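You operate a simulated robot arm through the tools that you are given. There is no shell and no other tool.

You are at the controls of a simulated robot arm. One attempt, no reset.

JOB
Fit the pink cartridge and trial-charge the receiver to the green band.
Fine: release valve shut before the inlet opens, inlet shut in the band, then release the air to the grey band and leave that valve open. Where these are worked on the way, their far stop is far enough and under half their travel is too little: release valve.

It is judged by the outcome, as a careful person would: the job done as asked, and still so three seconds after it is handed in. It fails if anything else is knocked over, pushed out of place, dropped, spilled or broken.

ROBOT AND FRAMES
A 7-joint arm with a two-finger parallel gripper, fixed in place. Base frame: the origin is on the floor under the middle of its stand, x ahead of it, y to its left, z up; the work surface is at about z = 0.64. Lengths are in m, angles in degrees, forces in N, time in s.
It reaches about 1.058 m from its shoulder. Its first joint turns from -166.0 to 166.0 degrees. Payload 4.4 kg.
The tool frame sits at the grasp point between the pads (the TCP): z along the fingers, y along the line on which they close. The tips reach 0.023 m beyond it. The gripper opens to 0.094 m. The fingers are 0.038 m wide and 0.01 m thick; the gripper's body (0.054 by 0.096 m) begins 0.039 m behind the TCP.
Orientation is that of the tool frame in the base frame, as a unit quaternion [x, y, z, w]. With the fingers straight down and closing along the base's y, the tool's x points along the base's -x, its y along +y and its z along -z.

CONTROLS
- The arm moves only by the tool apply_moves. Its argument "rows" is a list of rows, each a list of 7 numbers: the shift along the tool's x, y, z in m, then the turn, a rotation vector about the tool's x, y, z in degrees, then the opening, from 0 (shut) to 1 (fully open). In form: [[x, y, z, wx, wy, wz, claw], ...]. A call has 1 to 20 rows; each row is the pose to reach, as a shift and turn from the pose commanded when the call began, along the tool's axes at that moment. Each row takes 0.2 s and may step no farther than 0.05 m and 8.6 degrees from the row before; otherwise, or with a gripper value out of range, the whole call is refused. A pose out of reach is approached as far as the arm can. The call stops where the force on the tool passes 40 N (or 10 N more than at its start, if that is more) or the arm is blocked; 0.2 s more then pass. The fingers move at their own pace (about 0.108 m/s each) and stop on an object; they squeeze with about 27 N. The grip force told is the motor's: it shows also when the fingers shut on nothing. Time passes only in rows, and 0.2 s behind the last, so rows that repeat a pose let the fingers close. It gives the time, the measured TCP pose, the force on the tool (base axes), the opening and the grip force at its end, in the units of the frame above (readings bear some noise), with the torque about the TCP (base axes, N m) and any sound that the robot's microphone picked up.
- Cameras (640 x 400 px; columns grow to the right, rows downward): "scene" is fixed at [0.0496, 0.4989, 1.2425]; the picture's right is [-0.47, -0.88, 0.00], its down [-0.52, 0.28, -0.81] and it looks along [0.72, -0.38, -0.58] (base axes); focal length 324 px, centre (320, 200). "wrist" rides on the gripper at [0.086, 0.016, -0.075] in the tool frame; the picture's right is [-0.18, 0.98, 0.00], its down [-0.58, -0.11, -0.81] and it looks along [-0.79, -0.15, 0.59] (tool axes); focal length 243 px, centre (320, 200). There is no depth. A picture from a camera that has moved, and an enlarged one, comes with that camera's place and axes in the base frame and with its lens.
- snapshot(camera): a new picture of that camera. It takes no simulated time.
- zoom(camera, box): a new picture of the part [left, top, right, bottom] of that camera's present view, enlarged. It takes no simulated time.
- close_job(): hands the job in; it is judged then, once.

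Places have to be worked out from the pictures, the camera data and where the tool is seen. Open the gripper and draw the arm clear of the work before you hand the job in, unless the task says otherwise.

The tools are called after "Emit:" as a command line: name --pt "numbers of a row" for each row, then --argument value for the rest, lists and objects as JSON in quotes. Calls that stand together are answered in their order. apply_moves: Moves the arm, as the interface text tells. Its arguments: {"type":"object","properties":{"rows":{"type":"array"}},"required":["rows"]} The other tools are called the same way: snapshot (camera) takes a picture; zoom (camera, box) takes an enlarged picture of a part of a camera's view; close_job () hands the job in.

At the start:

```text
clock: 0.0
position: [0.6205, 0.1331, 0.9699]
tcp_rot: [0.0, 1.0, 0.0, 0.0]
contact_force: [-0.6, 0.1, -0.8]
torque: [-0.01, -0.02, 0.01]
gripper_width: 0.0938
gripper_force: 0.2
```

scene: 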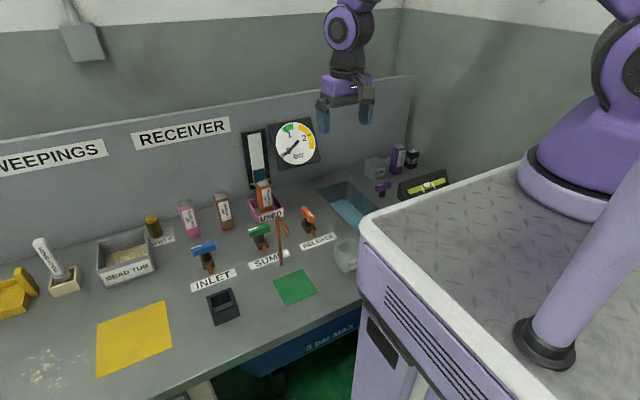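
wrist: 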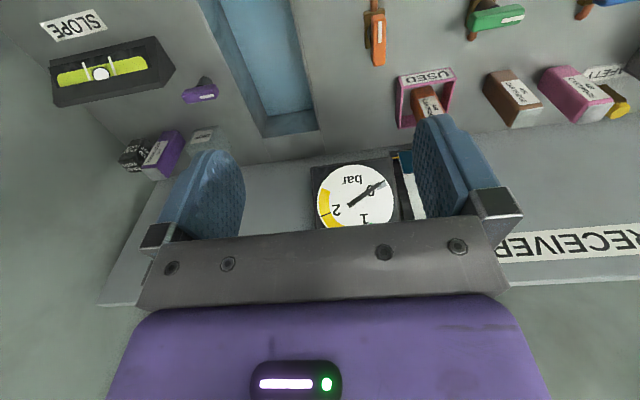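

I'll start by looking closely at the panel, the valves and the cartridges before moving anything.

Emit:
zoom --camera "scene" --box '[160, 160, 360, 330]'

Emit:
zoom --camera "scene" --box '[230, 110, 340, 190]'

Emit:
zoom --camera "scene" --box '[0, 180, 200, 320]'

Emit:
zoom --camera "wrist" --box '[340, 0, 640, 150]'

```text
2.35 times, centred on (260, 245) of scene
camera zoom: at [0.0496, 0.4989, 1.2425], right [-0.47, -0.88, 0.0], down [-0.52, 0.28, -0.81], along [0.72, -0.38, -0.58], focal length 763 px, centre (461, 94)
```

zoom: 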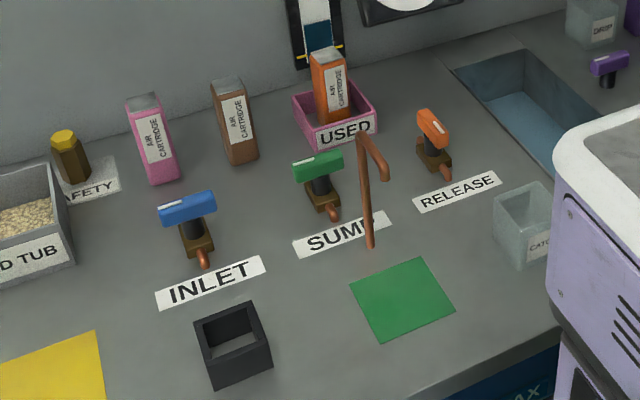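

```text
5.00 times, centred on (285, 150) of scene
camera zoom: at [0.0496, 0.4989, 1.2425], right [-0.47, -0.88, 0.0], down [-0.52, 0.28, -0.81], along [0.72, -0.38, -0.58], focal length 1621 px, centre (495, 450)
```

zoom: 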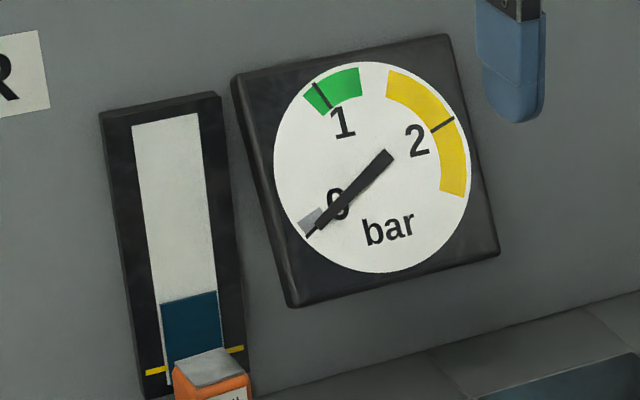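

```text
2.86 times, centred on (100, 250) of scene
camera zoom: at [0.0496, 0.4989, 1.2425], right [-0.47, -0.88, 0.0], down [-0.52, 0.28, -0.81], along [0.72, -0.38, -0.58], focal length 926 px, centre (949, 57)
```

zoom: 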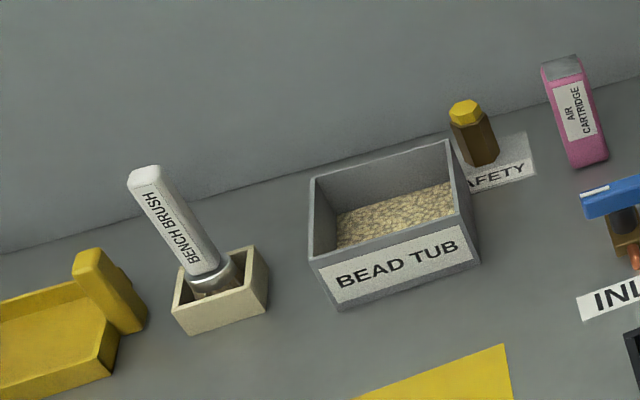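

```text
2.13 times, centred on (490, 75) of wrist
camera zoom: at [0.5341, 0.15, 1.0457], right [0.18, 0.98, 0.0], down [0.58, -0.11, 0.81], along [0.79, -0.15, -0.59], focal length 518 px, centre (-43, 467)
```

zoom: 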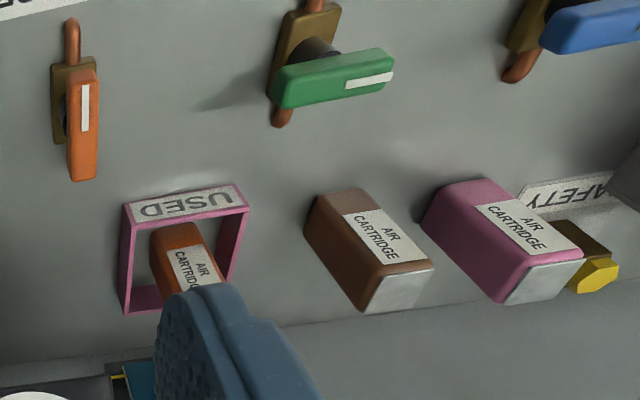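

The levers are crosswise on INLET and SUMP and in line with the pipe on RELEASE, so RELEASE appears open now. I'll zoom further on each valve, the black socket and the pink cartridge to get measurements.

Emit:
zoom --camera "scene" --box '[180, 270, 260, 330]'

Emit:
zoom --camera "scene" --box '[170, 190, 250, 250]'

Emit:
zoom --camera "scene" --box '[240, 195, 340, 270]'

Emit:
zoom --camera "wrist" --box '[340, 0, 500, 100]'

```text
6.67 times, centred on (220, 300) of scene
camera zoom: at [0.0496, 0.4989, 1.2425], right [-0.47, -0.88, 0.0], down [-0.52, 0.28, -0.81], along [0.72, -0.38, -0.58], focal length 2161 px, centre (987, -467)
```

zoom: 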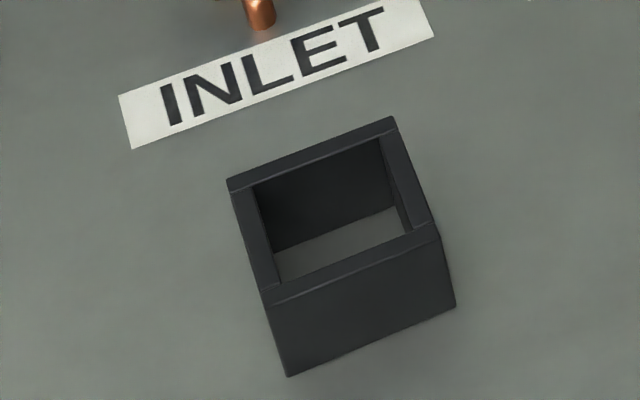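

```text
6.67 times, centred on (210, 220) of scene
camera zoom: at [0.0496, 0.4989, 1.2425], right [-0.47, -0.88, 0.0], down [-0.52, 0.28, -0.81], along [0.72, -0.38, -0.58], focal length 2161 px, centre (1053, 67)
```

zoom: 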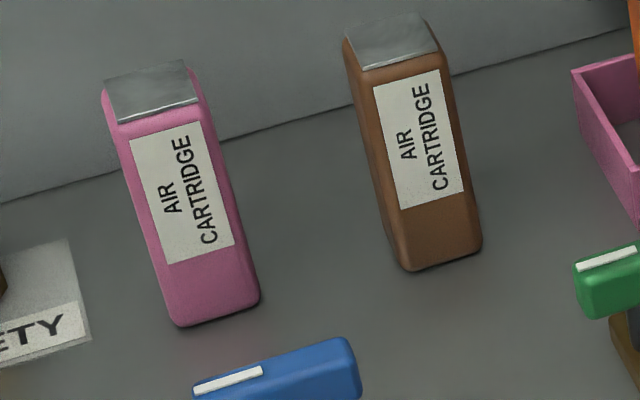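

```text
5.33 times, centred on (290, 232) of scene
camera zoom: at [0.0496, 0.4989, 1.2425], right [-0.47, -0.88, 0.0], down [-0.52, 0.28, -0.81], along [0.72, -0.38, -0.58], focal length 1729 px, centre (480, 27)
```

zoom: 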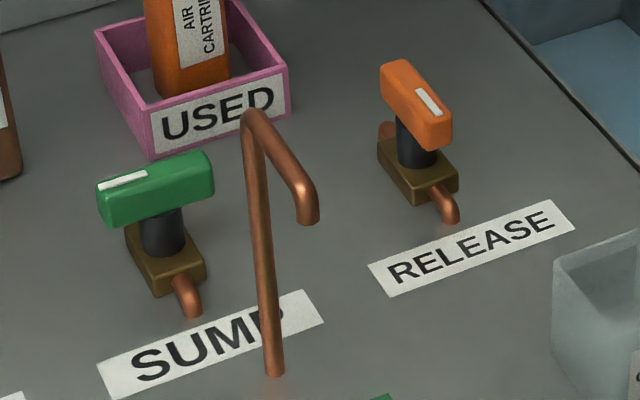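

```text
4.00 times, centred on (420, 50) of wrist
camera zoom: at [0.5341, 0.15, 1.0457], right [0.18, 0.98, 0.0], down [0.58, -0.11, 0.81], along [0.79, -0.15, -0.59], focal length 970 px, centre (-80, 800)
```

zoom: 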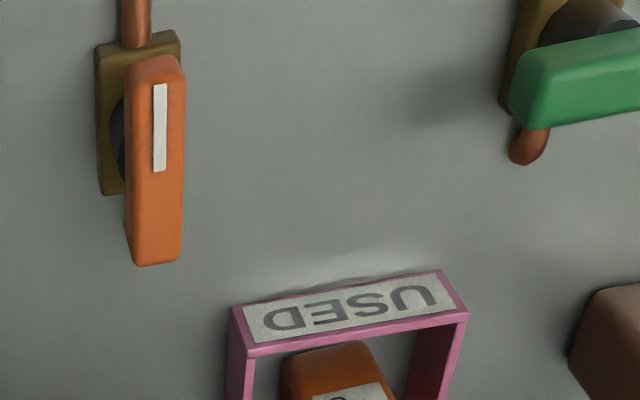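

I've worked out the socket at about (0.522, 0.480), inner opening about 40 mm and top at z about 0.675. The pink cartridge stands at about (0.813, 0.490) and is about 34 mm square and 103 mm tall. Next I'll measure the inlet and release handles more precisely.

Emit:
zoom --camera "scene" --box '[180, 230, 240, 275]'

Emit:
zoom --camera "scene" --box '[285, 195, 345, 240]'

Emit:
zoom --camera "scene" --box '[350, 130, 470, 220]'

Emit:
zoom --camera "wrist" --box '[520, 50, 640, 140]'

```text
8.89 times, centred on (210, 252) of scene
camera zoom: at [0.0496, 0.4989, 1.2425], right [-0.47, -0.88, 0.0], down [-0.52, 0.28, -0.81], along [0.72, -0.38, -0.58], focal length 2881 px, centre (1298, -267)
```

zoom: 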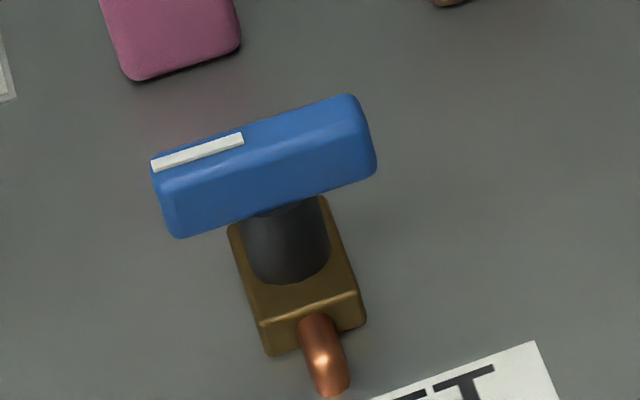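

```text
8.89 times, centred on (315, 218) of scene
camera zoom: at [0.0496, 0.4989, 1.2425], right [-0.47, -0.88, 0.0], down [-0.52, 0.28, -0.81], along [0.72, -0.38, -0.58], focal length 2881 px, centre (364, 44)
```

zoom: 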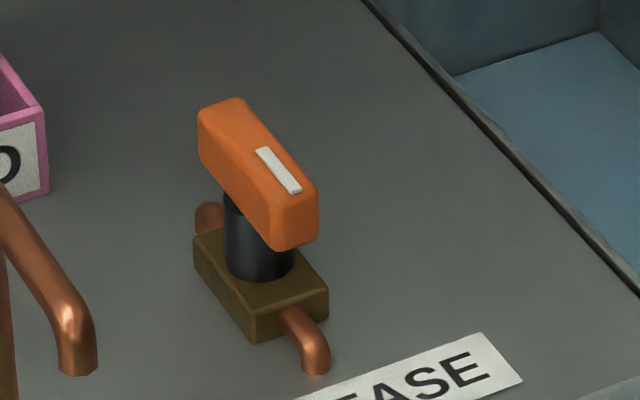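

```text
4.44 times, centred on (410, 175) of scene
camera zoom: at [0.0496, 0.4989, 1.2425], right [-0.47, -0.88, 0.0], down [-0.52, 0.28, -0.81], along [0.72, -0.38, -0.58], focal length 1441 px, centre (-80, 311)
```

zoom: 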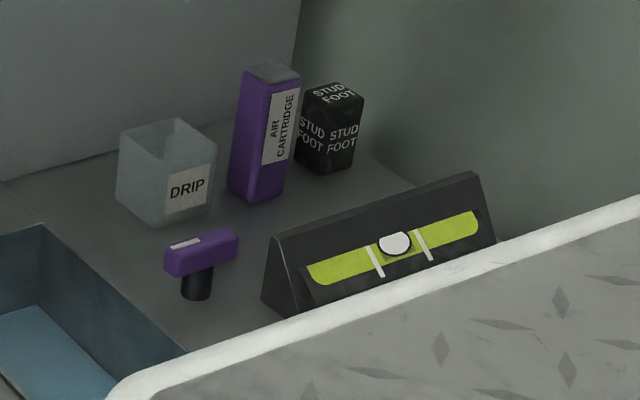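

```text
4.44 times, centred on (580, 95) of wrist
camera zoom: at [0.5341, 0.15, 1.0457], right [0.18, 0.98, 0.0], down [0.58, -0.11, 0.81], along [0.79, -0.15, -0.59], focal length 1078 px, centre (-836, 667)
```

zoom: 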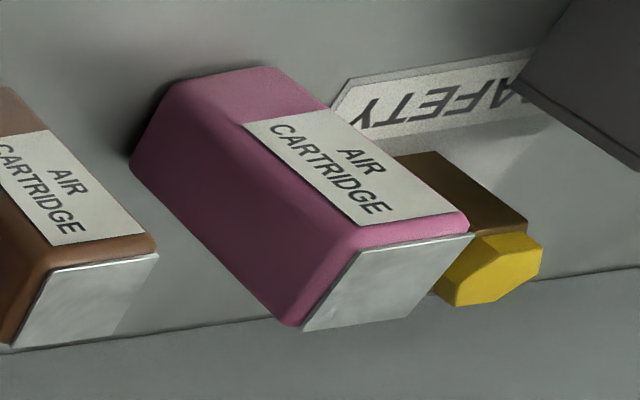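

The inlet and release valves sit at about (0.682, 0.480) and (0.682, 0.198), with handles at z about 0.68–0.70. I'll move high over to the pink cartridge, stopping slightly in front of it, to refine its position with the wrist camera.

Emit:
apply_moves --pt "-0.014 0.0355 0.003 0 0 0 0.8" --pt "-0.028 0.071 0.006 0 0 0 0.8" --pt "-0.042 0.1065 0.009 0 0 0 0.8" --pt "-0.056 0.142 0.012 0 0 0 0.8" --pt "-0.07 0.1775 0.015 0 0 0 0.8" --pt "-0.084 0.213 0.018 0 0 0 0.8" --pt "-0.098 0.2485 0.021 0 0 0 0.8" --pt "-0.112 0.284 0.024 0 0 0 0.8" --pt "-0.126 0.3195 0.027 0 0 0 0.8" --pt "-0.14 0.357 0.03 0 0 0 0.8" --pt "-0.14 0.357 0.03 0 0 0 0.8"

Emit:
snapshot --camera "wrist"

Emit:
snapshot --camera "scene"

```text
clock: 2.4
position: [0.759, 0.4915, 0.941]
tcp_rot: [0.0, 1.0, 0.0, 0.0]
contact_force: [-0.6, -0.6, -0.7]
torque: [-0.01, 0.0, -0.03]
gripper_width: 0.075
gripper_force: 0.0
```

```text
taken
camera wrist: at [0.6721, 0.5083, 1.0168], right [0.18, 0.98, 0.0], down [0.58, -0.11, 0.81], along [0.79, -0.15, -0.59], focal length 243 px, centre (320, 200)
```

wrist: 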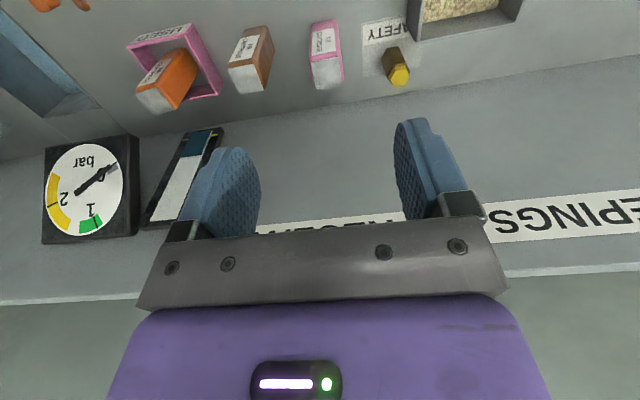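

```text
taken
```

scene: 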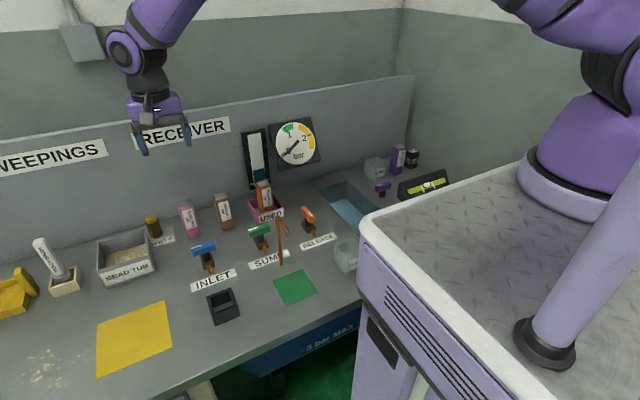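

The wrist view now shows the pink cartridge clearly. I'll zoom in to measure its base and top corners.

Emit:
zoom --camera "wrist" --box '[285, 10, 365, 100]'

```text
4.44 times, centred on (325, 55) of wrist
camera zoom: at [0.6721, 0.5083, 1.0168], right [0.18, 0.98, 0.0], down [0.58, -0.11, 0.81], along [0.79, -0.15, -0.59], focal length 1078 px, centre (298, 844)
```

zoom: 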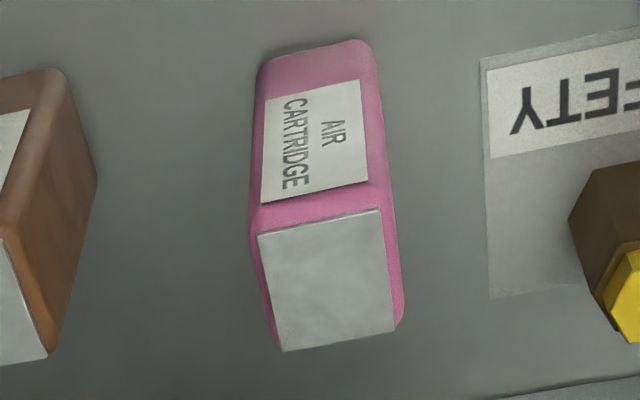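

From both cameras the cartridge is centred near (0.809, 0.491). I'll move above it, then descend to z about 0.79 and check alignment before going down around it.

Emit:
apply_moves --pt "-0.024 0.0005 0.02 0 0 0 0.75" --pt "-0.0485 0.001 0.05 0 0 0 0.75" --pt "-0.0485 0.001 0.09 0 0 0 0.75" --pt "-0.0485 0.001 0.12 0 0 0 0.75" --pt "-0.0485 0.001 0.14 0 0 0 0.75" --pt "-0.0485 0.001 0.14 0 0 0 0.75"

Emit:
snapshot --camera "wrist"

Emit:
zoom --camera "scene" --box '[110, 120, 270, 260]'

```text
clock: 3.8
position: [0.8081, 0.4929, 0.7993]
tcp_rot: [0.001, 1.0, 0.0, 0.0]
contact_force: [0.4, -0.5, 0.4]
torque: [-0.05, 0.01, 0.02]
gripper_width: 0.0706
gripper_force: 0.0
```

```text
taken
camera wrist: at [0.7215, 0.5108, 0.8751], right [0.18, 0.98, 0.0], down [0.58, -0.11, 0.81], along [0.79, -0.15, -0.59], focal length 243 px, centre (320, 200)
```

wrist: 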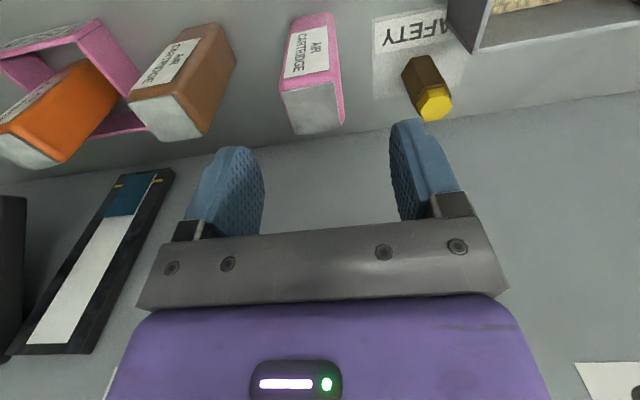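

```text
2.86 times, centred on (190, 190) of scene
camera zoom: at [0.0496, 0.4989, 1.2425], right [-0.47, -0.88, 0.0], down [-0.52, 0.28, -0.81], along [0.72, -0.38, -0.58], focal length 926 px, centre (691, 229)
```

zoom: 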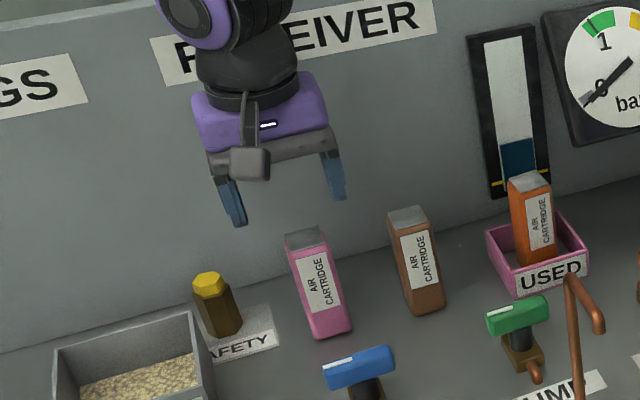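

The cartridge top centre projects to about (0.806, 0.4905), within a couple of millimetres of the TCP. I'll descend to z about 0.715 and close the gripper.

Emit:
apply_moves --pt "0.002 0 0.025 0 0 0 0.75" --pt "0.002 0 0.05 0 0 0 0.75" --pt "0.002 0 0.07 0 0 0 0.75" --pt "0.002 0 0.084 0 0 0 0.75" --pt "0.002 0 0.084 0 0 0 0.75"

Emit:
snapshot --camera "wrist"

Emit:
zoom --camera "scene" --box '[130, 150, 250, 260]'

```text
clock: 5.0
position: [0.8052, 0.4918, 0.7177]
tcp_rot: [0.001, 1.0, 0.0, 0.0]
contact_force: [-0.4, -0.1, -0.2]
torque: [0.03, 0.01, -0.02]
gripper_width: 0.0704
gripper_force: 0.1
```

```text
taken
camera wrist: at [0.7183, 0.5089, 0.7924], right [0.18, 0.98, 0.0], down [0.58, -0.11, 0.81], along [0.79, -0.15, -0.59], focal length 243 px, centre (320, 200)
```

wrist: 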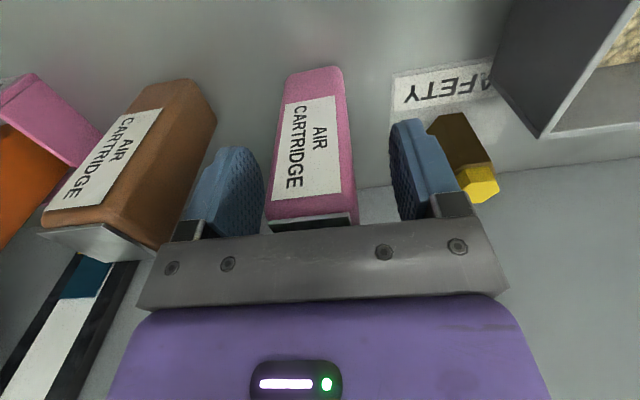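

```text
3.64 times, centred on (190, 205) of scene
camera zoom: at [0.0496, 0.4989, 1.2425], right [-0.47, -0.88, 0.0], down [-0.52, 0.28, -0.81], along [0.72, -0.38, -0.58], focal length 1179 px, centre (793, 182)
```

zoom: 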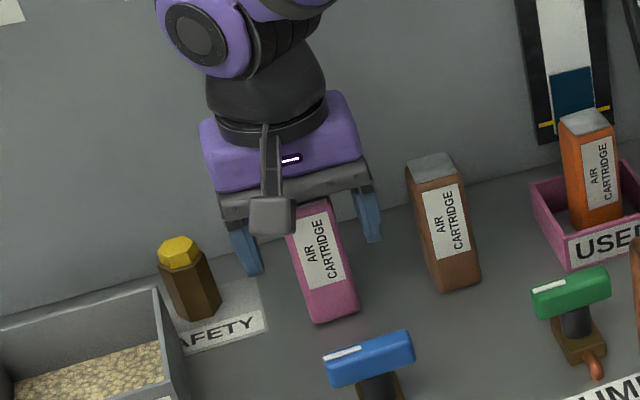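

The cartridge is between the fingers and roughly centred. I'll close the gripper, then lift straight up.

Emit:
apply_moves --pt "0 0 0 0 0 0 0.4" --pt "0 0 0 0 0 0 0.2" --pt "0 0 0 0 0 0 0.0" --pt "0 0 0 0 0 0 0.0"

```text
clock: 6.0
position: [0.8046, 0.4921, 0.7176]
tcp_rot: [0.0, 1.0, 0.001, -0.001]
contact_force: [1.1, -0.8, 0.1]
torque: [-0.05, -0.03, 0.0]
gripper_width: 0.0356
gripper_force: 26.9
```

It's gripped at 35.6 mm width. I'll lift it 0.11 m and take a look.

Emit:
apply_moves --pt "0 0 -0.02 0 0 0 0" --pt "0 0 -0.05 0 0 0 0" --pt "0 0 -0.08 0 0 0 0" --pt "0 0 -0.11 0 0 0 0" --pt "0 0 -0.11 0 0 0 0"

Emit:
snapshot --camera "wrist"

Emit:
snapshot --camera "scene"

```text
clock: 7.2
position: [0.8075, 0.4911, 0.8266]
tcp_rot: [-0.001, 1.0, 0.0, 0.001]
contact_force: [-0.1, 0.0, -0.8]
torque: [-0.02, 0.01, -0.01]
gripper_width: 0.0357
gripper_force: 26.6
```

```text
taken
camera wrist: at [0.7209, 0.5077, 0.9025], right [0.18, 0.98, 0.0], down [0.58, -0.11, 0.81], along [0.79, -0.15, -0.59], focal length 243 px, centre (320, 200)
```

wrist: 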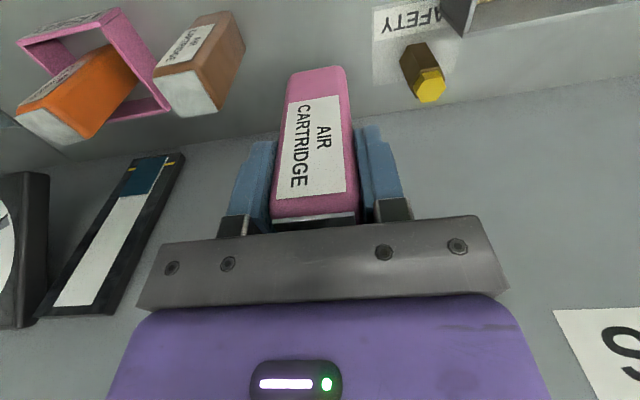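

```text
taken
```

scene: 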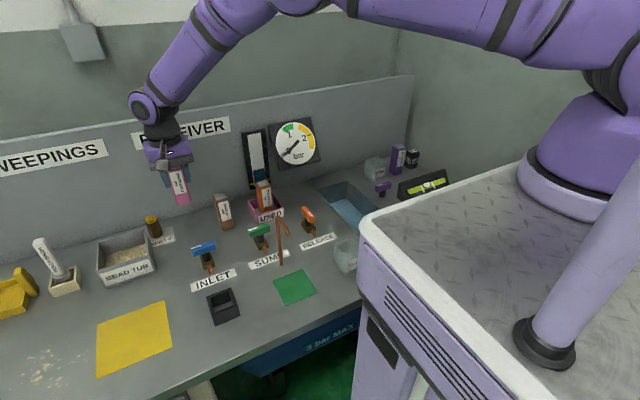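

The cartridge is held firmly and upright, centred on the TCP within about 1–2 mm. I'll carry it back toward the socket, offset in +y so the wrist camera can see the socket beside the cartridge.

Emit:
apply_moves --pt "0.035 0.006 0 0 0 0 0" --pt "0.072 0.013 0 0 0 0 0" --pt "0.109 0.02 0 0 0 0 0" --pt "0.146 0.027 0 0 0 0 0" --pt "0.183 0.034 0 0 0 0 0" --pt "0.22 0.041 0 0 0 0 0" --pt "0.257 0.048 0 0 0 0 0" --pt "0.295 0.054 0 0 0 0 0" --pt "0.295 0.054 0 0 0 0 0"

Emit:
snapshot --camera "wrist"

Emit:
snapshot --camera "scene"

```text
clock: 9.2
position: [0.5141, 0.5477, 0.8268]
tcp_rot: [0.0, 1.0, 0.0, 0.001]
contact_force: [0.8, 0.9, -0.9]
torque: [-0.02, 0.02, -0.01]
gripper_width: 0.0357
gripper_force: 27.1
```

```text
taken
camera wrist: at [0.4268, 0.5633, 0.9025], right [0.18, 0.98, 0.0], down [0.58, -0.11, 0.81], along [0.79, -0.15, -0.59], focal length 243 px, centre (320, 200)
```

wrist: 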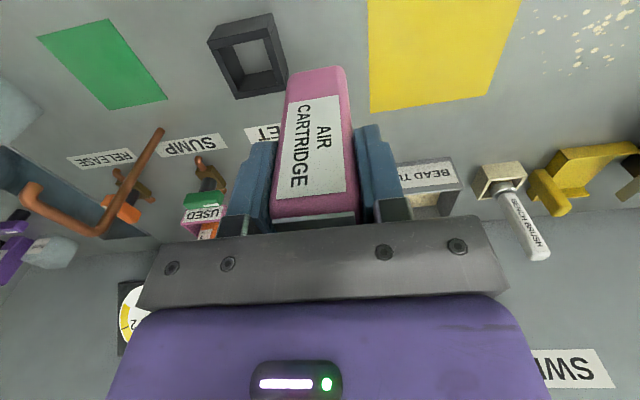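

```text
taken
```

scene: 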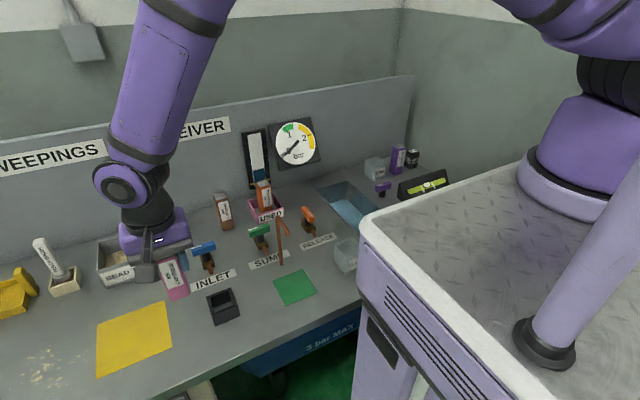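

The socket is visible left of the cartridge in the wrist view. I'll zoom in to locate it relative to the TCP.

Emit:
zoom --camera "wrist" --box '[195, 0, 355, 110]'

Emit:
zoom --camera "scene" --box '[140, 240, 260, 330]'

```text
3.64 times, centred on (275, 55) of wrist
camera zoom: at [0.4268, 0.5633, 0.9025], right [0.18, 0.98, 0.0], down [0.58, -0.11, 0.81], along [0.79, -0.15, -0.59], focal length 882 px, centre (484, 727)
```

zoom: 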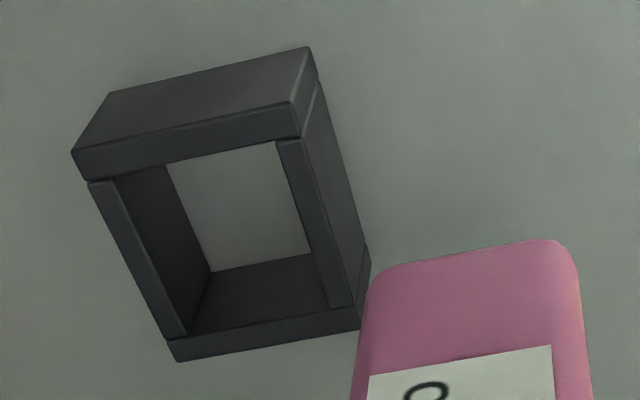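

```text
4.44 times, centred on (200, 285) of scene
camera zoom: at [0.0496, 0.4989, 1.2425], right [-0.47, -0.88, 0.0], down [-0.52, 0.28, -0.81], along [0.72, -0.38, -0.58], focal length 1441 px, centre (853, -178)
```

zoom: 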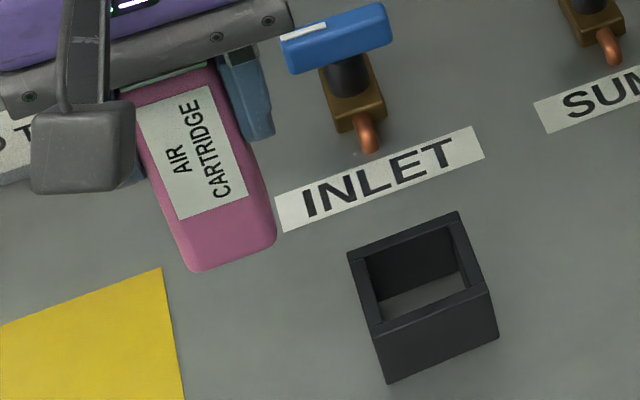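

The socket inner opening measures x 0.501–0.541 and y 0.4605–0.502, centred at (0.5212, 0.4810), and both cameras agree. The cartridge centre sits about 2 mm ahead of the TCP, so I'll aim for TCP x = 0.519 and y = 0.481, hover just above the rim, then check.

Emit:
apply_moves --pt "-0.002 -0.025 0 0 0 0 0" --pt "-0.004 -0.05 0 0 0 0 0" --pt "-0.006 -0.066 0 0 0 0 0" --pt "-0.006 -0.066 0.03 0 0 0 0" --pt "-0.006 -0.066 0.055 0 0 0 0" --pt "-0.006 -0.066 0.055 0 0 0 0"

Emit:
zoom --camera "wrist" --box '[240, 20, 400, 120]'

Emit:
zoom --camera "scene" --box '[170, 240, 270, 330]'

```text
clock: 10.6
position: [0.5162, 0.481, 0.7711]
tcp_rot: [0.0, 1.0, 0.0, 0.0]
contact_force: [-0.1, -0.4, -1.2]
torque: [0.0, -0.01, -0.02]
gripper_width: 0.0359
gripper_force: 26.8
```

```text
4.00 times, centred on (320, 70) of wrist
camera zoom: at [0.4293, 0.4978, 0.8471], right [0.18, 0.98, 0.0], down [0.58, -0.11, 0.81], along [0.79, -0.15, -0.59], focal length 970 px, centre (320, 720)
```

zoom: 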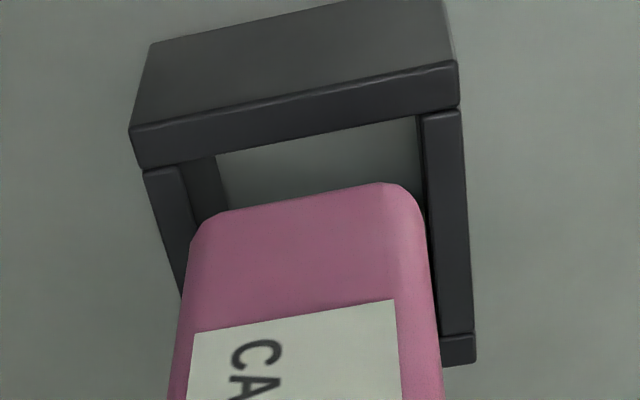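

```text
4.44 times, centred on (220, 285) of scene
camera zoom: at [0.0496, 0.4989, 1.2425], right [-0.47, -0.88, 0.0], down [-0.52, 0.28, -0.81], along [0.72, -0.38, -0.58], focal length 1441 px, centre (764, -178)
```

zoom: 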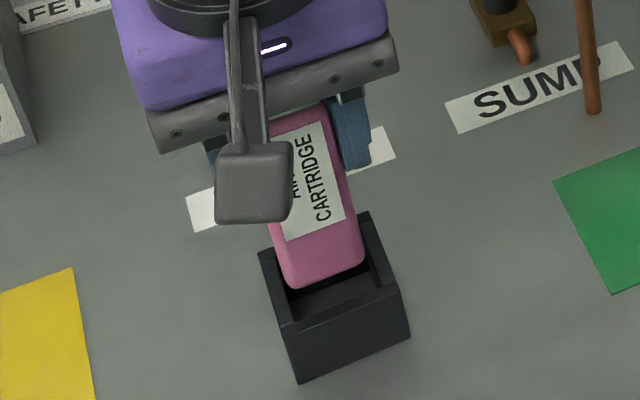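

Hovering just above the rim: y is aligned within 1 mm and the cartridge needs about 3.5 mm more in +x. I'll correct that and lower gently to just inside the mouth, watching the force.

Emit:
apply_moves --pt "-0.0035 -0.0005 0 0 0 0 0" --pt "-0.0035 -0.0005 0.008 0 0 0 0" --pt "-0.0035 -0.0005 0.016 0 0 0 0" --pt "-0.0035 -0.0005 0.024 0 0 0 0" --pt "-0.0035 -0.0005 0.028 0 0 0 0"

Emit:
zoom --camera "wrist" --box '[240, 20, 400, 120]'

Emit:
zoom --camera "scene" --box '[170, 240, 270, 330]'

```text
clock: 11.8
position: [0.5212, 0.4795, 0.7438]
tcp_rot: [0.0, 1.0, 0.0, 0.0]
contact_force: [-0.3, -0.1, -0.3]
torque: [0.02, 0.03, -0.03]
gripper_width: 0.0356
gripper_force: 27.1
```

```text
4.00 times, centred on (320, 70) of wrist
camera zoom: at [0.434, 0.4956, 0.8188], right [0.18, 0.98, 0.0], down [0.58, -0.11, 0.81], along [0.79, -0.15, -0.59], focal length 970 px, centre (320, 720)
```

zoom: 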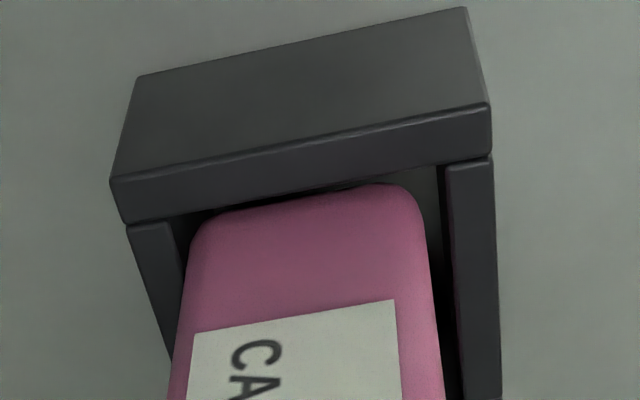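

```text
4.44 times, centred on (220, 285) of scene
camera zoom: at [0.0496, 0.4989, 1.2425], right [-0.47, -0.88, 0.0], down [-0.52, 0.28, -0.81], along [0.72, -0.38, -0.58], focal length 1441 px, centre (764, -178)
```

zoom: 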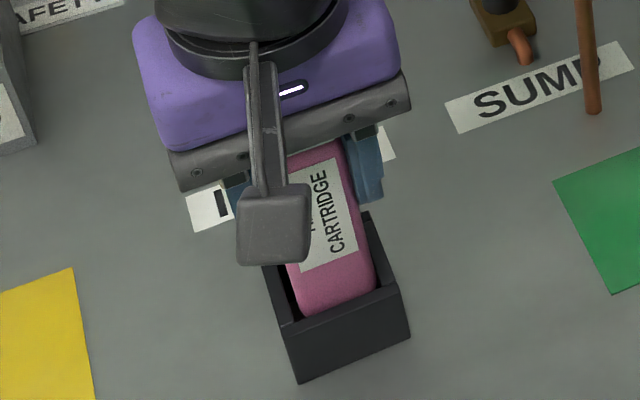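

The cartridge has entered the socket with no contact force. I'll shift +1.5 mm in y to centre it and lower the rest of the way (about 26 mm) until it seats.

Emit:
apply_moves --pt "0 0.0015 0.005 0 0 0 0" --pt "0 0.0015 0.011 0 0 0 0" --pt "0 0.0015 0.017 0 0 0 0" --pt "0 0.0015 0.022 0 0 0 0" --pt "0 0.0015 0.0255 0 0 0 0" --pt "0 0.0015 0.0265 0 0 0 0"

Emit:
zoom --camera "wrist" --box '[240, 20, 400, 120]'

Emit:
zoom --camera "scene" --box '[170, 240, 270, 330]'

```text
clock: 13.2
position: [0.5218, 0.4806, 0.7171]
tcp_rot: [0.0, 1.0, -0.001, 0.0]
contact_force: [-0.4, -1.1, 3.1]
torque: [-0.1, 0.07, -0.03]
gripper_width: 0.0356
gripper_force: 27.2
```

```text
4.00 times, centred on (320, 70) of wrist
camera zoom: at [0.4349, 0.4971, 0.7926], right [0.18, 0.98, 0.0], down [0.58, -0.11, 0.81], along [0.79, -0.15, -0.59], focal length 970 px, centre (320, 720)
```

zoom: 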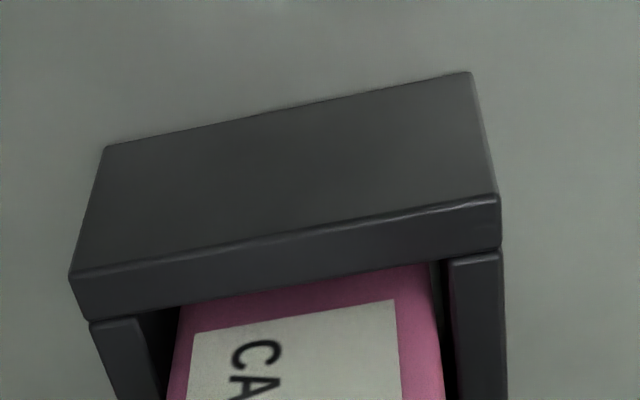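

```text
4.44 times, centred on (220, 285) of scene
camera zoom: at [0.0496, 0.4989, 1.2425], right [-0.47, -0.88, 0.0], down [-0.52, 0.28, -0.81], along [0.72, -0.38, -0.58], focal length 1441 px, centre (764, -178)
```

zoom: 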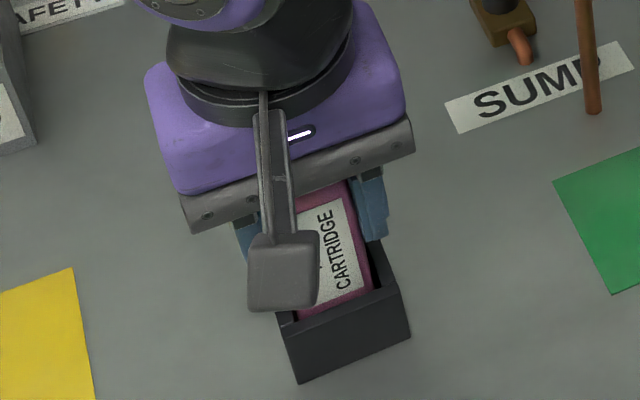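

It is at bench level (z back to 0.717) with a light upward contact of 3 N, so it's seated. I'll release and rise vertically.

Emit:
apply_moves --pt "0 0 0 0 0 0 0.45" --pt "0 0 0 0 0 0 0.55" --pt "0 0 0 0 0 0 0.6" --pt "0 0 -0.02 0 0 0 0.6" --pt "0 0 -0.05 0 0 0 0.6" --pt "0 0 -0.09 0 0 0 0.6" --pt "0 0 -0.13 0 0 0 0.6" --pt "0 0 -0.16 0 0 0 0.6" --pt "0 0 -0.16 0 0 0 0.6"

Emit:
snapshot --camera "wrist"

Emit:
snapshot --camera "scene"

```text
clock: 15.2
position: [0.5246, 0.4795, 0.8771]
tcp_rot: [-0.001, 1.0, 0.0, 0.001]
contact_force: [-0.5, -0.1, 0.7]
torque: [0.03, -0.01, 0.0]
gripper_width: 0.0563
gripper_force: 0.1
```

```text
taken
camera wrist: at [0.4379, 0.496, 0.9524], right [0.18, 0.98, 0.0], down [0.58, -0.11, 0.81], along [0.79, -0.15, -0.59], focal length 243 px, centre (320, 200)
```

wrist: 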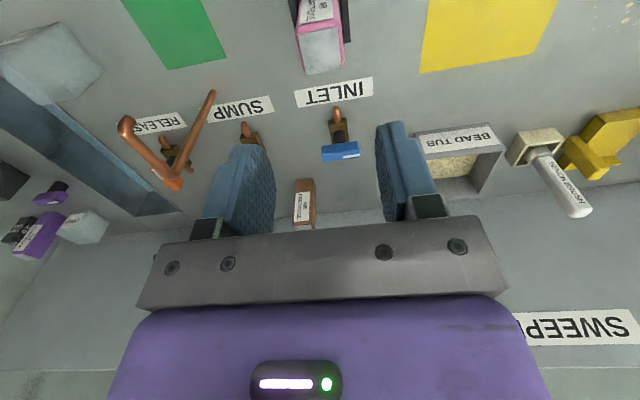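

```text
taken
```

scene: 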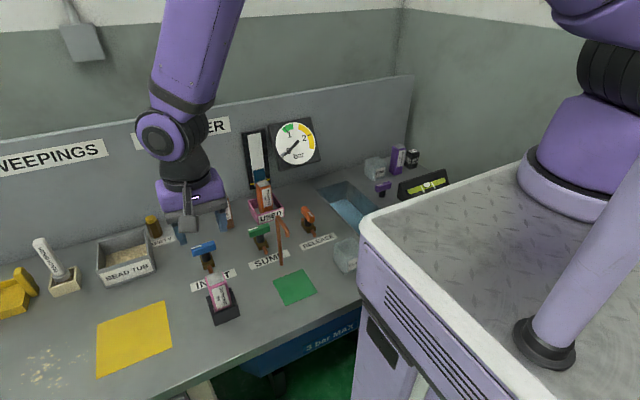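

The cartridge sits in the socket. Next is the release valve: I'll travel high (clear of the gooseneck) to a viewing pose just in front of it.

Emit:
apply_moves --pt "-0.01 -0.04 0 0 0 0 0.5" --pt "-0.022 -0.08 0 0 0 0 0.5" --pt "-0.034 -0.12 0 0 0 0 0.5" --pt "-0.046 -0.16 0 0 0 0 0.5" --pt "-0.058 -0.2 0 0 0 0 0.5" --pt "-0.07 -0.24 0 0 0 0 0.5" --pt "-0.082 -0.2815 0 0 0 0 0.5" --pt "-0.09 -0.2815 0.02 0 0 0 0.5" --pt "-0.09 -0.2815 0.02 0 0 0 0.5"

Emit:
snapshot --camera "wrist"

Emit:
zoom --camera "wrist" --box '[270, 70, 390, 170]'

Emit:
zoom --camera "scene" --box '[180, 250, 260, 330]'

```text
clock: 17.2
position: [0.6124, 0.1979, 0.8549]
tcp_rot: [0.0, 1.0, 0.0, 0.0]
contact_force: [0.1, 0.6, 0.1]
torque: [0.03, 0.0, 0.02]
gripper_width: 0.0468
gripper_force: 0.1
```

```text
taken
camera wrist: at [0.526, 0.2146, 0.9297], right [0.18, 0.98, 0.0], down [0.58, -0.11, 0.81], along [0.79, -0.15, -0.59], focal length 243 px, centre (320, 200)
```

wrist: 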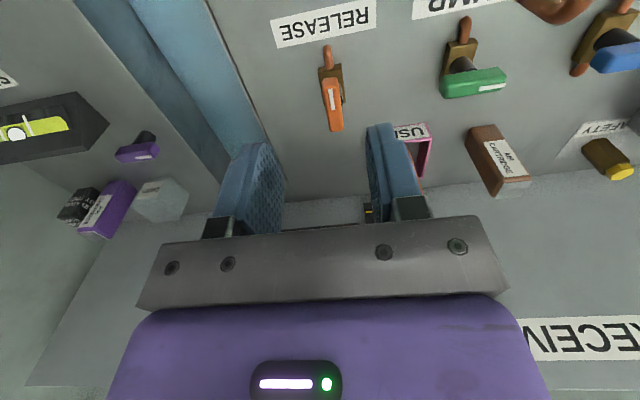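

```text
4.00 times, centred on (330, 120) of wrist
camera zoom: at [0.526, 0.2146, 0.9297], right [0.18, 0.98, 0.0], down [0.58, -0.11, 0.81], along [0.79, -0.15, -0.59], focal length 970 px, centre (280, 520)
```

zoom: 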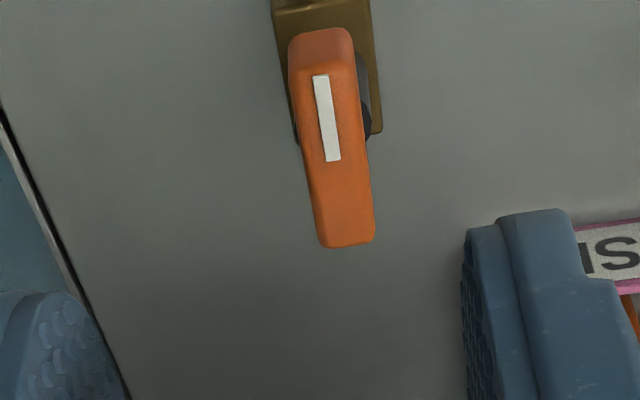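

```text
5.00 times, centred on (220, 290) of scene
camera zoom: at [0.0496, 0.4989, 1.2425], right [-0.47, -0.88, 0.0], down [-0.52, 0.28, -0.81], along [0.72, -0.38, -0.58], focal length 1621 px, centre (820, -250)
```

zoom: 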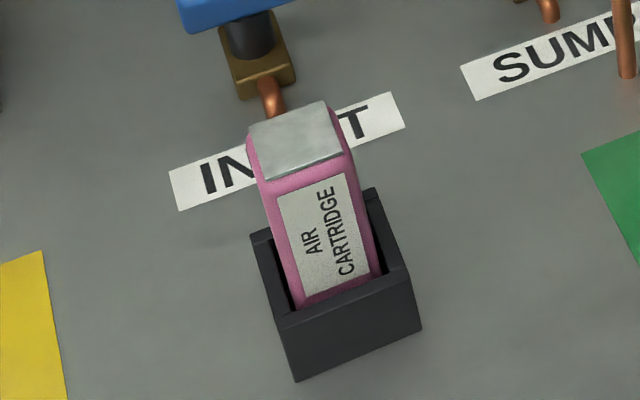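

The cartridge sits squarely in its socket. The release handle is centred near (0.680, 0.2015) and lies along x, so I'll position above it with the fingers straddling it across y, then lower.

Emit:
apply_moves --pt "-0.035 0.002 0.01 0 0 0 0.45" --pt "-0.0676 0.0036 0.03 0 0 0 0.45" --pt "-0.0676 0.0036 0.07 0 0 0 0.45" --pt "-0.0676 0.0036 0.1 0 0 0 0.45" --pt "-0.0676 0.0036 0.105 0 0 0 0.45" --pt "-0.0676 0.0036 0.105 0 0 0 0.45"

Emit:
snapshot --camera "wrist"

Emit:
zoom --camera "scene" --box '[250, 140, 370, 260]'

```text
clock: 18.6
position: [0.68, 0.201, 0.7511]
tcp_rot: [-0.001, 1.0, 0.0, 0.0]
contact_force: [-0.4, 0.3, 0.2]
torque: [0.0, -0.01, -0.03]
gripper_width: 0.0421
gripper_force: 0.1
```

```text
taken
camera wrist: at [0.5932, 0.2181, 0.8267], right [0.18, 0.98, 0.0], down [0.58, -0.11, 0.81], along [0.79, -0.15, -0.59], focal length 243 px, centre (320, 200)
```

wrist: 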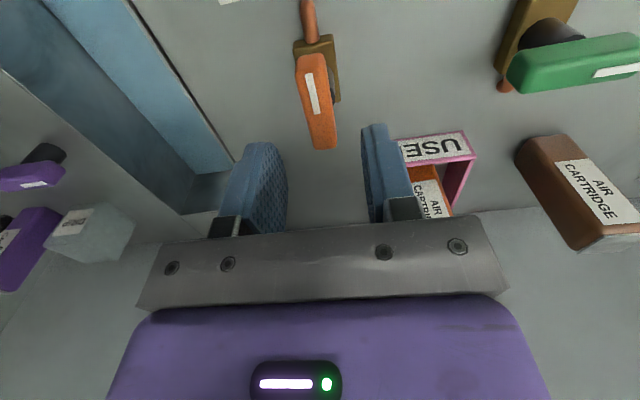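

```text
3.33 times, centred on (310, 200) of scene
camera zoom: at [0.0496, 0.4989, 1.2425], right [-0.47, -0.88, 0.0], down [-0.52, 0.28, -0.81], along [0.72, -0.38, -0.58], focal length 1080 px, centre (353, 200)
```

zoom: 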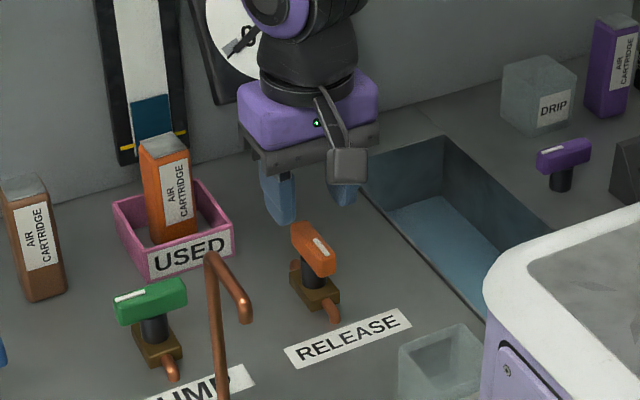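

The handle appears between the fingers. I'll zoom in to confirm lateral alignment before descending.

Emit:
zoom --camera "wrist" --box '[210, 30, 410, 230]'

```text
2.00 times, centred on (310, 130) of wrist
camera zoom: at [0.5932, 0.2181, 0.8267], right [0.18, 0.98, 0.0], down [0.58, -0.11, 0.81], along [0.79, -0.15, -0.59], focal length 485 px, centre (340, 340)
```

zoom: 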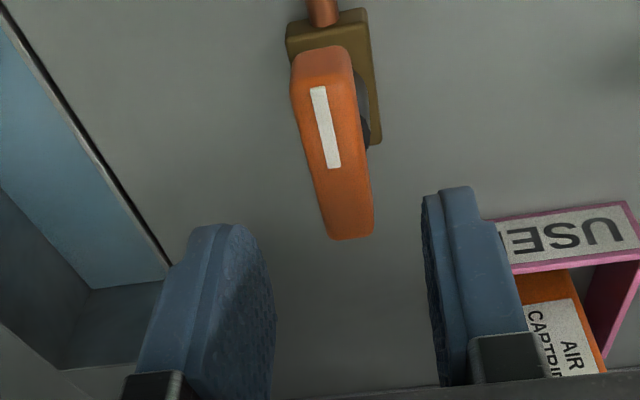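

The handle centreline is at y ≈ 0.201 and its centre at x ≈ 0.679, so the TCP is right over it. I'll descend to z ≈ 0.707 and close on the handle.

Emit:
apply_moves --pt "0 0 0.015 0 0 0 0.45" --pt "0 0 0.03 0 0 0 0.45" --pt "0 0 0.04 0 0 0 0.45" --pt "0 0 0.044 0 0 0 0.45" --pt "0 0 0.044 0 0 0 0.45"

Emit:
zoom --camera "wrist" --box '[210, 30, 410, 230]'

Emit:
zoom --camera "scene" --box '[250, 160, 350, 260]'

```text
clock: 19.8
position: [0.6782, 0.2028, 0.7089]
tcp_rot: [0.0, 1.0, 0.0, 0.0]
contact_force: [-0.7, -0.6, 0.3]
torque: [0.06, 0.0, 0.01]
gripper_width: 0.0423
gripper_force: 0.0
```

```text
2.00 times, centred on (310, 130) of wrist
camera zoom: at [0.5927, 0.2189, 0.7836], right [0.18, 0.98, 0.0], down [0.58, -0.11, 0.81], along [0.79, -0.15, -0.59], focal length 485 px, centre (340, 340)
```

zoom: 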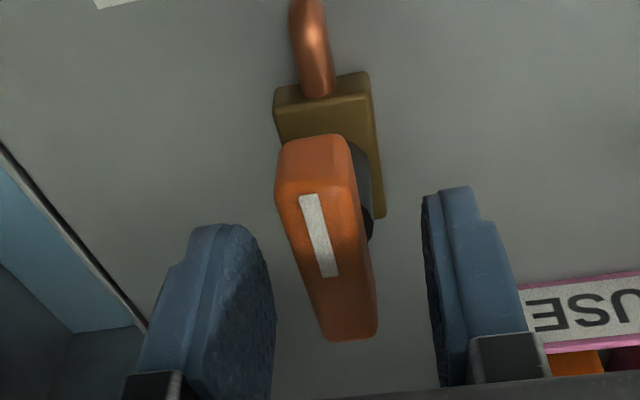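

```text
4.00 times, centred on (300, 210) of scene
camera zoom: at [0.0496, 0.4989, 1.2425], right [-0.47, -0.88, 0.0], down [-0.52, 0.28, -0.81], along [0.72, -0.38, -0.58], focal length 1296 px, centre (400, 160)
```

zoom: 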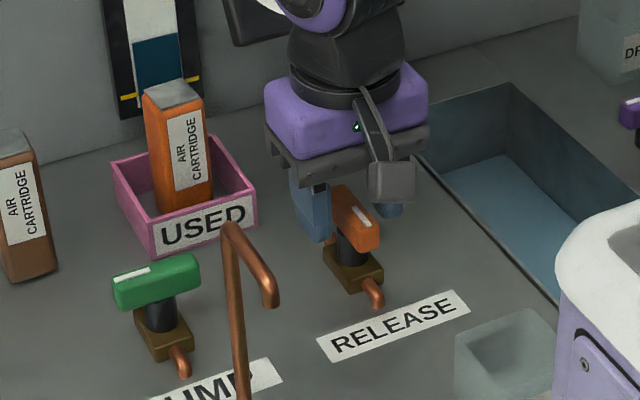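

The fingers straddle the handle; its top is at z ≈ 0.700 and the tips are at 0.686. I'll close on it now.

Emit:
apply_moves --pt "0 0 0.002 0 0 0 0.3" --pt "0 0 0.002 0 0 0 0.1" --pt "0 0 0.002 0 0 0 0.0" --pt "0 0 0.002 0 0 0 0.0"

Emit:
zoom --camera "wrist" --box '[210, 30, 410, 230]'

```text
clock: 20.8
position: [0.6795, 0.1995, 0.7068]
tcp_rot: [0.001, 1.0, -0.001, -0.002]
contact_force: [-1.0, -25.7, 10.2]
torque: [-0.31, 0.91, -0.01]
gripper_width: 0.017
gripper_force: 45.0
```

```text
2.00 times, centred on (310, 130) of wrist
camera zoom: at [0.5932, 0.2174, 0.7815], right [0.18, 0.98, 0.0], down [0.58, -0.11, 0.81], along [0.79, -0.15, -0.59], focal length 485 px, centre (340, 340)
```

zoom: 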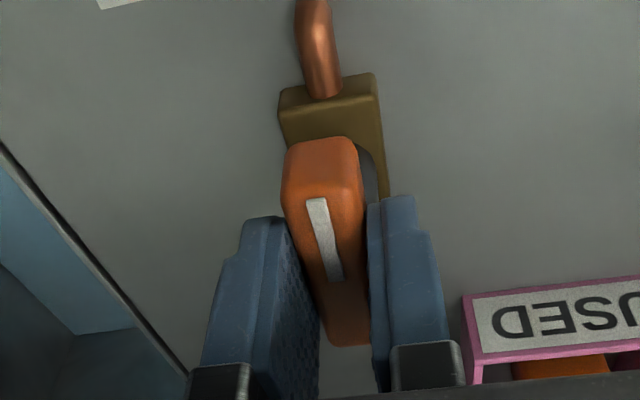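

Gripped at 17 mm, but there's 26 N of sideways load. The handle is a little further toward −y than commanded, so I'll shift −3 mm in y to relieve it before turning.

Emit:
apply_moves --pt "0 -0.0015 0 0 0 0 0" --pt "0 -0.003 0 0 0 0 0" --pt "0 -0.003 0 0 0 0 0"

```text
clock: 21.6
position: [0.6797, 0.1999, 0.7066]
tcp_rot: [-0.001, 1.0, 0.0, 0.0]
contact_force: [0.3, -12.2, -11.8]
torque: [-0.2, 0.19, -0.05]
gripper_width: 0.0169
gripper_force: 44.9
```

The side load halved to 12 N, so I'll shift another 2.5 mm and ease 1 mm down to relieve the vertical pull.

Emit:
apply_moves --pt "0 -0.0015 0.0005 0 0 0 0" --pt "0 -0.0025 0.001 0 0 0 0" --pt "0 -0.0025 0.001 0 0 0 0"

```text
clock: 22.4
position: [0.6805, 0.2005, 0.7073]
tcp_rot: [-0.002, 1.0, 0.002, 0.001]
contact_force: [1.0, 24.0, 3.9]
torque: [0.09, 1.45, -0.19]
gripper_width: 0.0169
gripper_force: 45.1
```

That overshot to +24 N, so the neutral point is about 1.7 mm back. I'll adjust.

Emit:
apply_moves --pt "0 0.001 0 0 0 0 0" --pt "0 0.0017 0 0 0 0 0" --pt "0 0.0017 0 0 0 0 0"

```text
clock: 23.0
position: [0.6796, 0.1993, 0.7062]
tcp_rot: [-0.001, 1.0, 0.002, 0.001]
contact_force: [-6.2, 5.5, 7.6]
torque: [-0.31, -0.24, -0.05]
gripper_width: 0.0169
gripper_force: 44.9
stopped in row 3: the force on the tool passed its limit at 42 N (the readings are from after the stop); the commanded pose is now the measured one
```

Forces are low now (under 10 N). I'll start turning the handle clockwise seen from above (+wz), a small amount first, to check that it moves freely.

Emit:
apply_moves --pt "0 0 0 0 0 5 0" --pt "0 0 0 0 0 11 0" --pt "0 0 0 0 0 17 0" --pt "0 0 0 0 0 17 0"

Emit:
zoom --camera "scene" --box '[250, 110, 350, 260]'

```text
clock: 24.0
position: [0.68, 0.2004, 0.7069]
tcp_rot: [0.147, 0.989, 0.001, 0.002]
contact_force: [-9.7, 6.1, 11.2]
torque: [-0.21, 0.06, 0.0]
gripper_width: 0.0167
gripper_force: 44.9
```

```text
2.67 times, centred on (300, 185) of scene
camera zoom: at [0.0496, 0.4989, 1.2425], right [-0.47, -0.88, 0.0], down [-0.52, 0.28, -0.81], along [0.72, -0.38, -0.58], focal length 864 px, centre (373, 240)
```

zoom: 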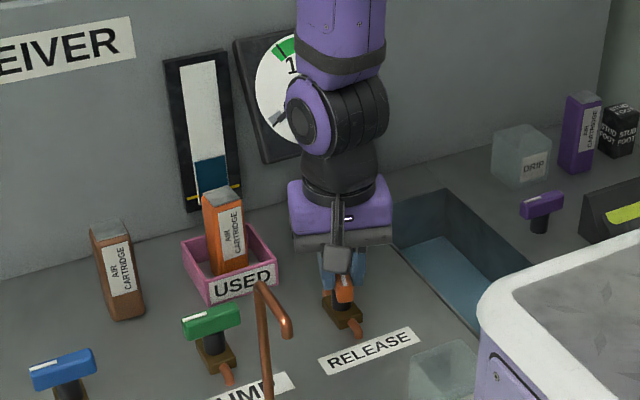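

The handle turns freely (17° done, torque near zero). I'll continue clockwise in steps.

Emit:
apply_moves --pt "0 0 0 0 0 7 0" --pt "0 0 0 0 0 14 0" --pt "0 0 0 0 0 21 0" --pt "0 0 0 0 0 28 0" --pt "0 0 0 0 0 35 0" --pt "0 0 0 0 0 35 0"

Emit:
zoom --camera "scene" --box '[250, 110, 350, 260]'

```text
clock: 25.4
position: [0.6804, 0.2001, 0.7063]
tcp_rot: [0.438, 0.899, 0.002, 0.0]
contact_force: [-12.1, 6.1, 16.0]
torque: [-0.26, 0.36, 0.0]
gripper_width: 0.0168
gripper_force: 45.4
```

```text
2.67 times, centred on (300, 185) of scene
camera zoom: at [0.0496, 0.4989, 1.2425], right [-0.47, -0.88, 0.0], down [-0.52, 0.28, -0.81], along [0.72, -0.38, -0.58], focal length 864 px, centre (373, 240)
```

zoom: 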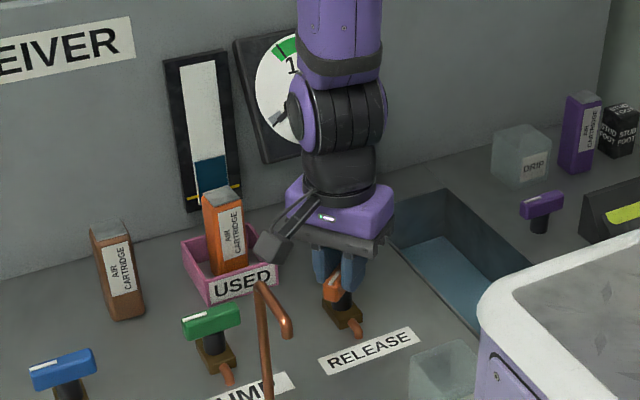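

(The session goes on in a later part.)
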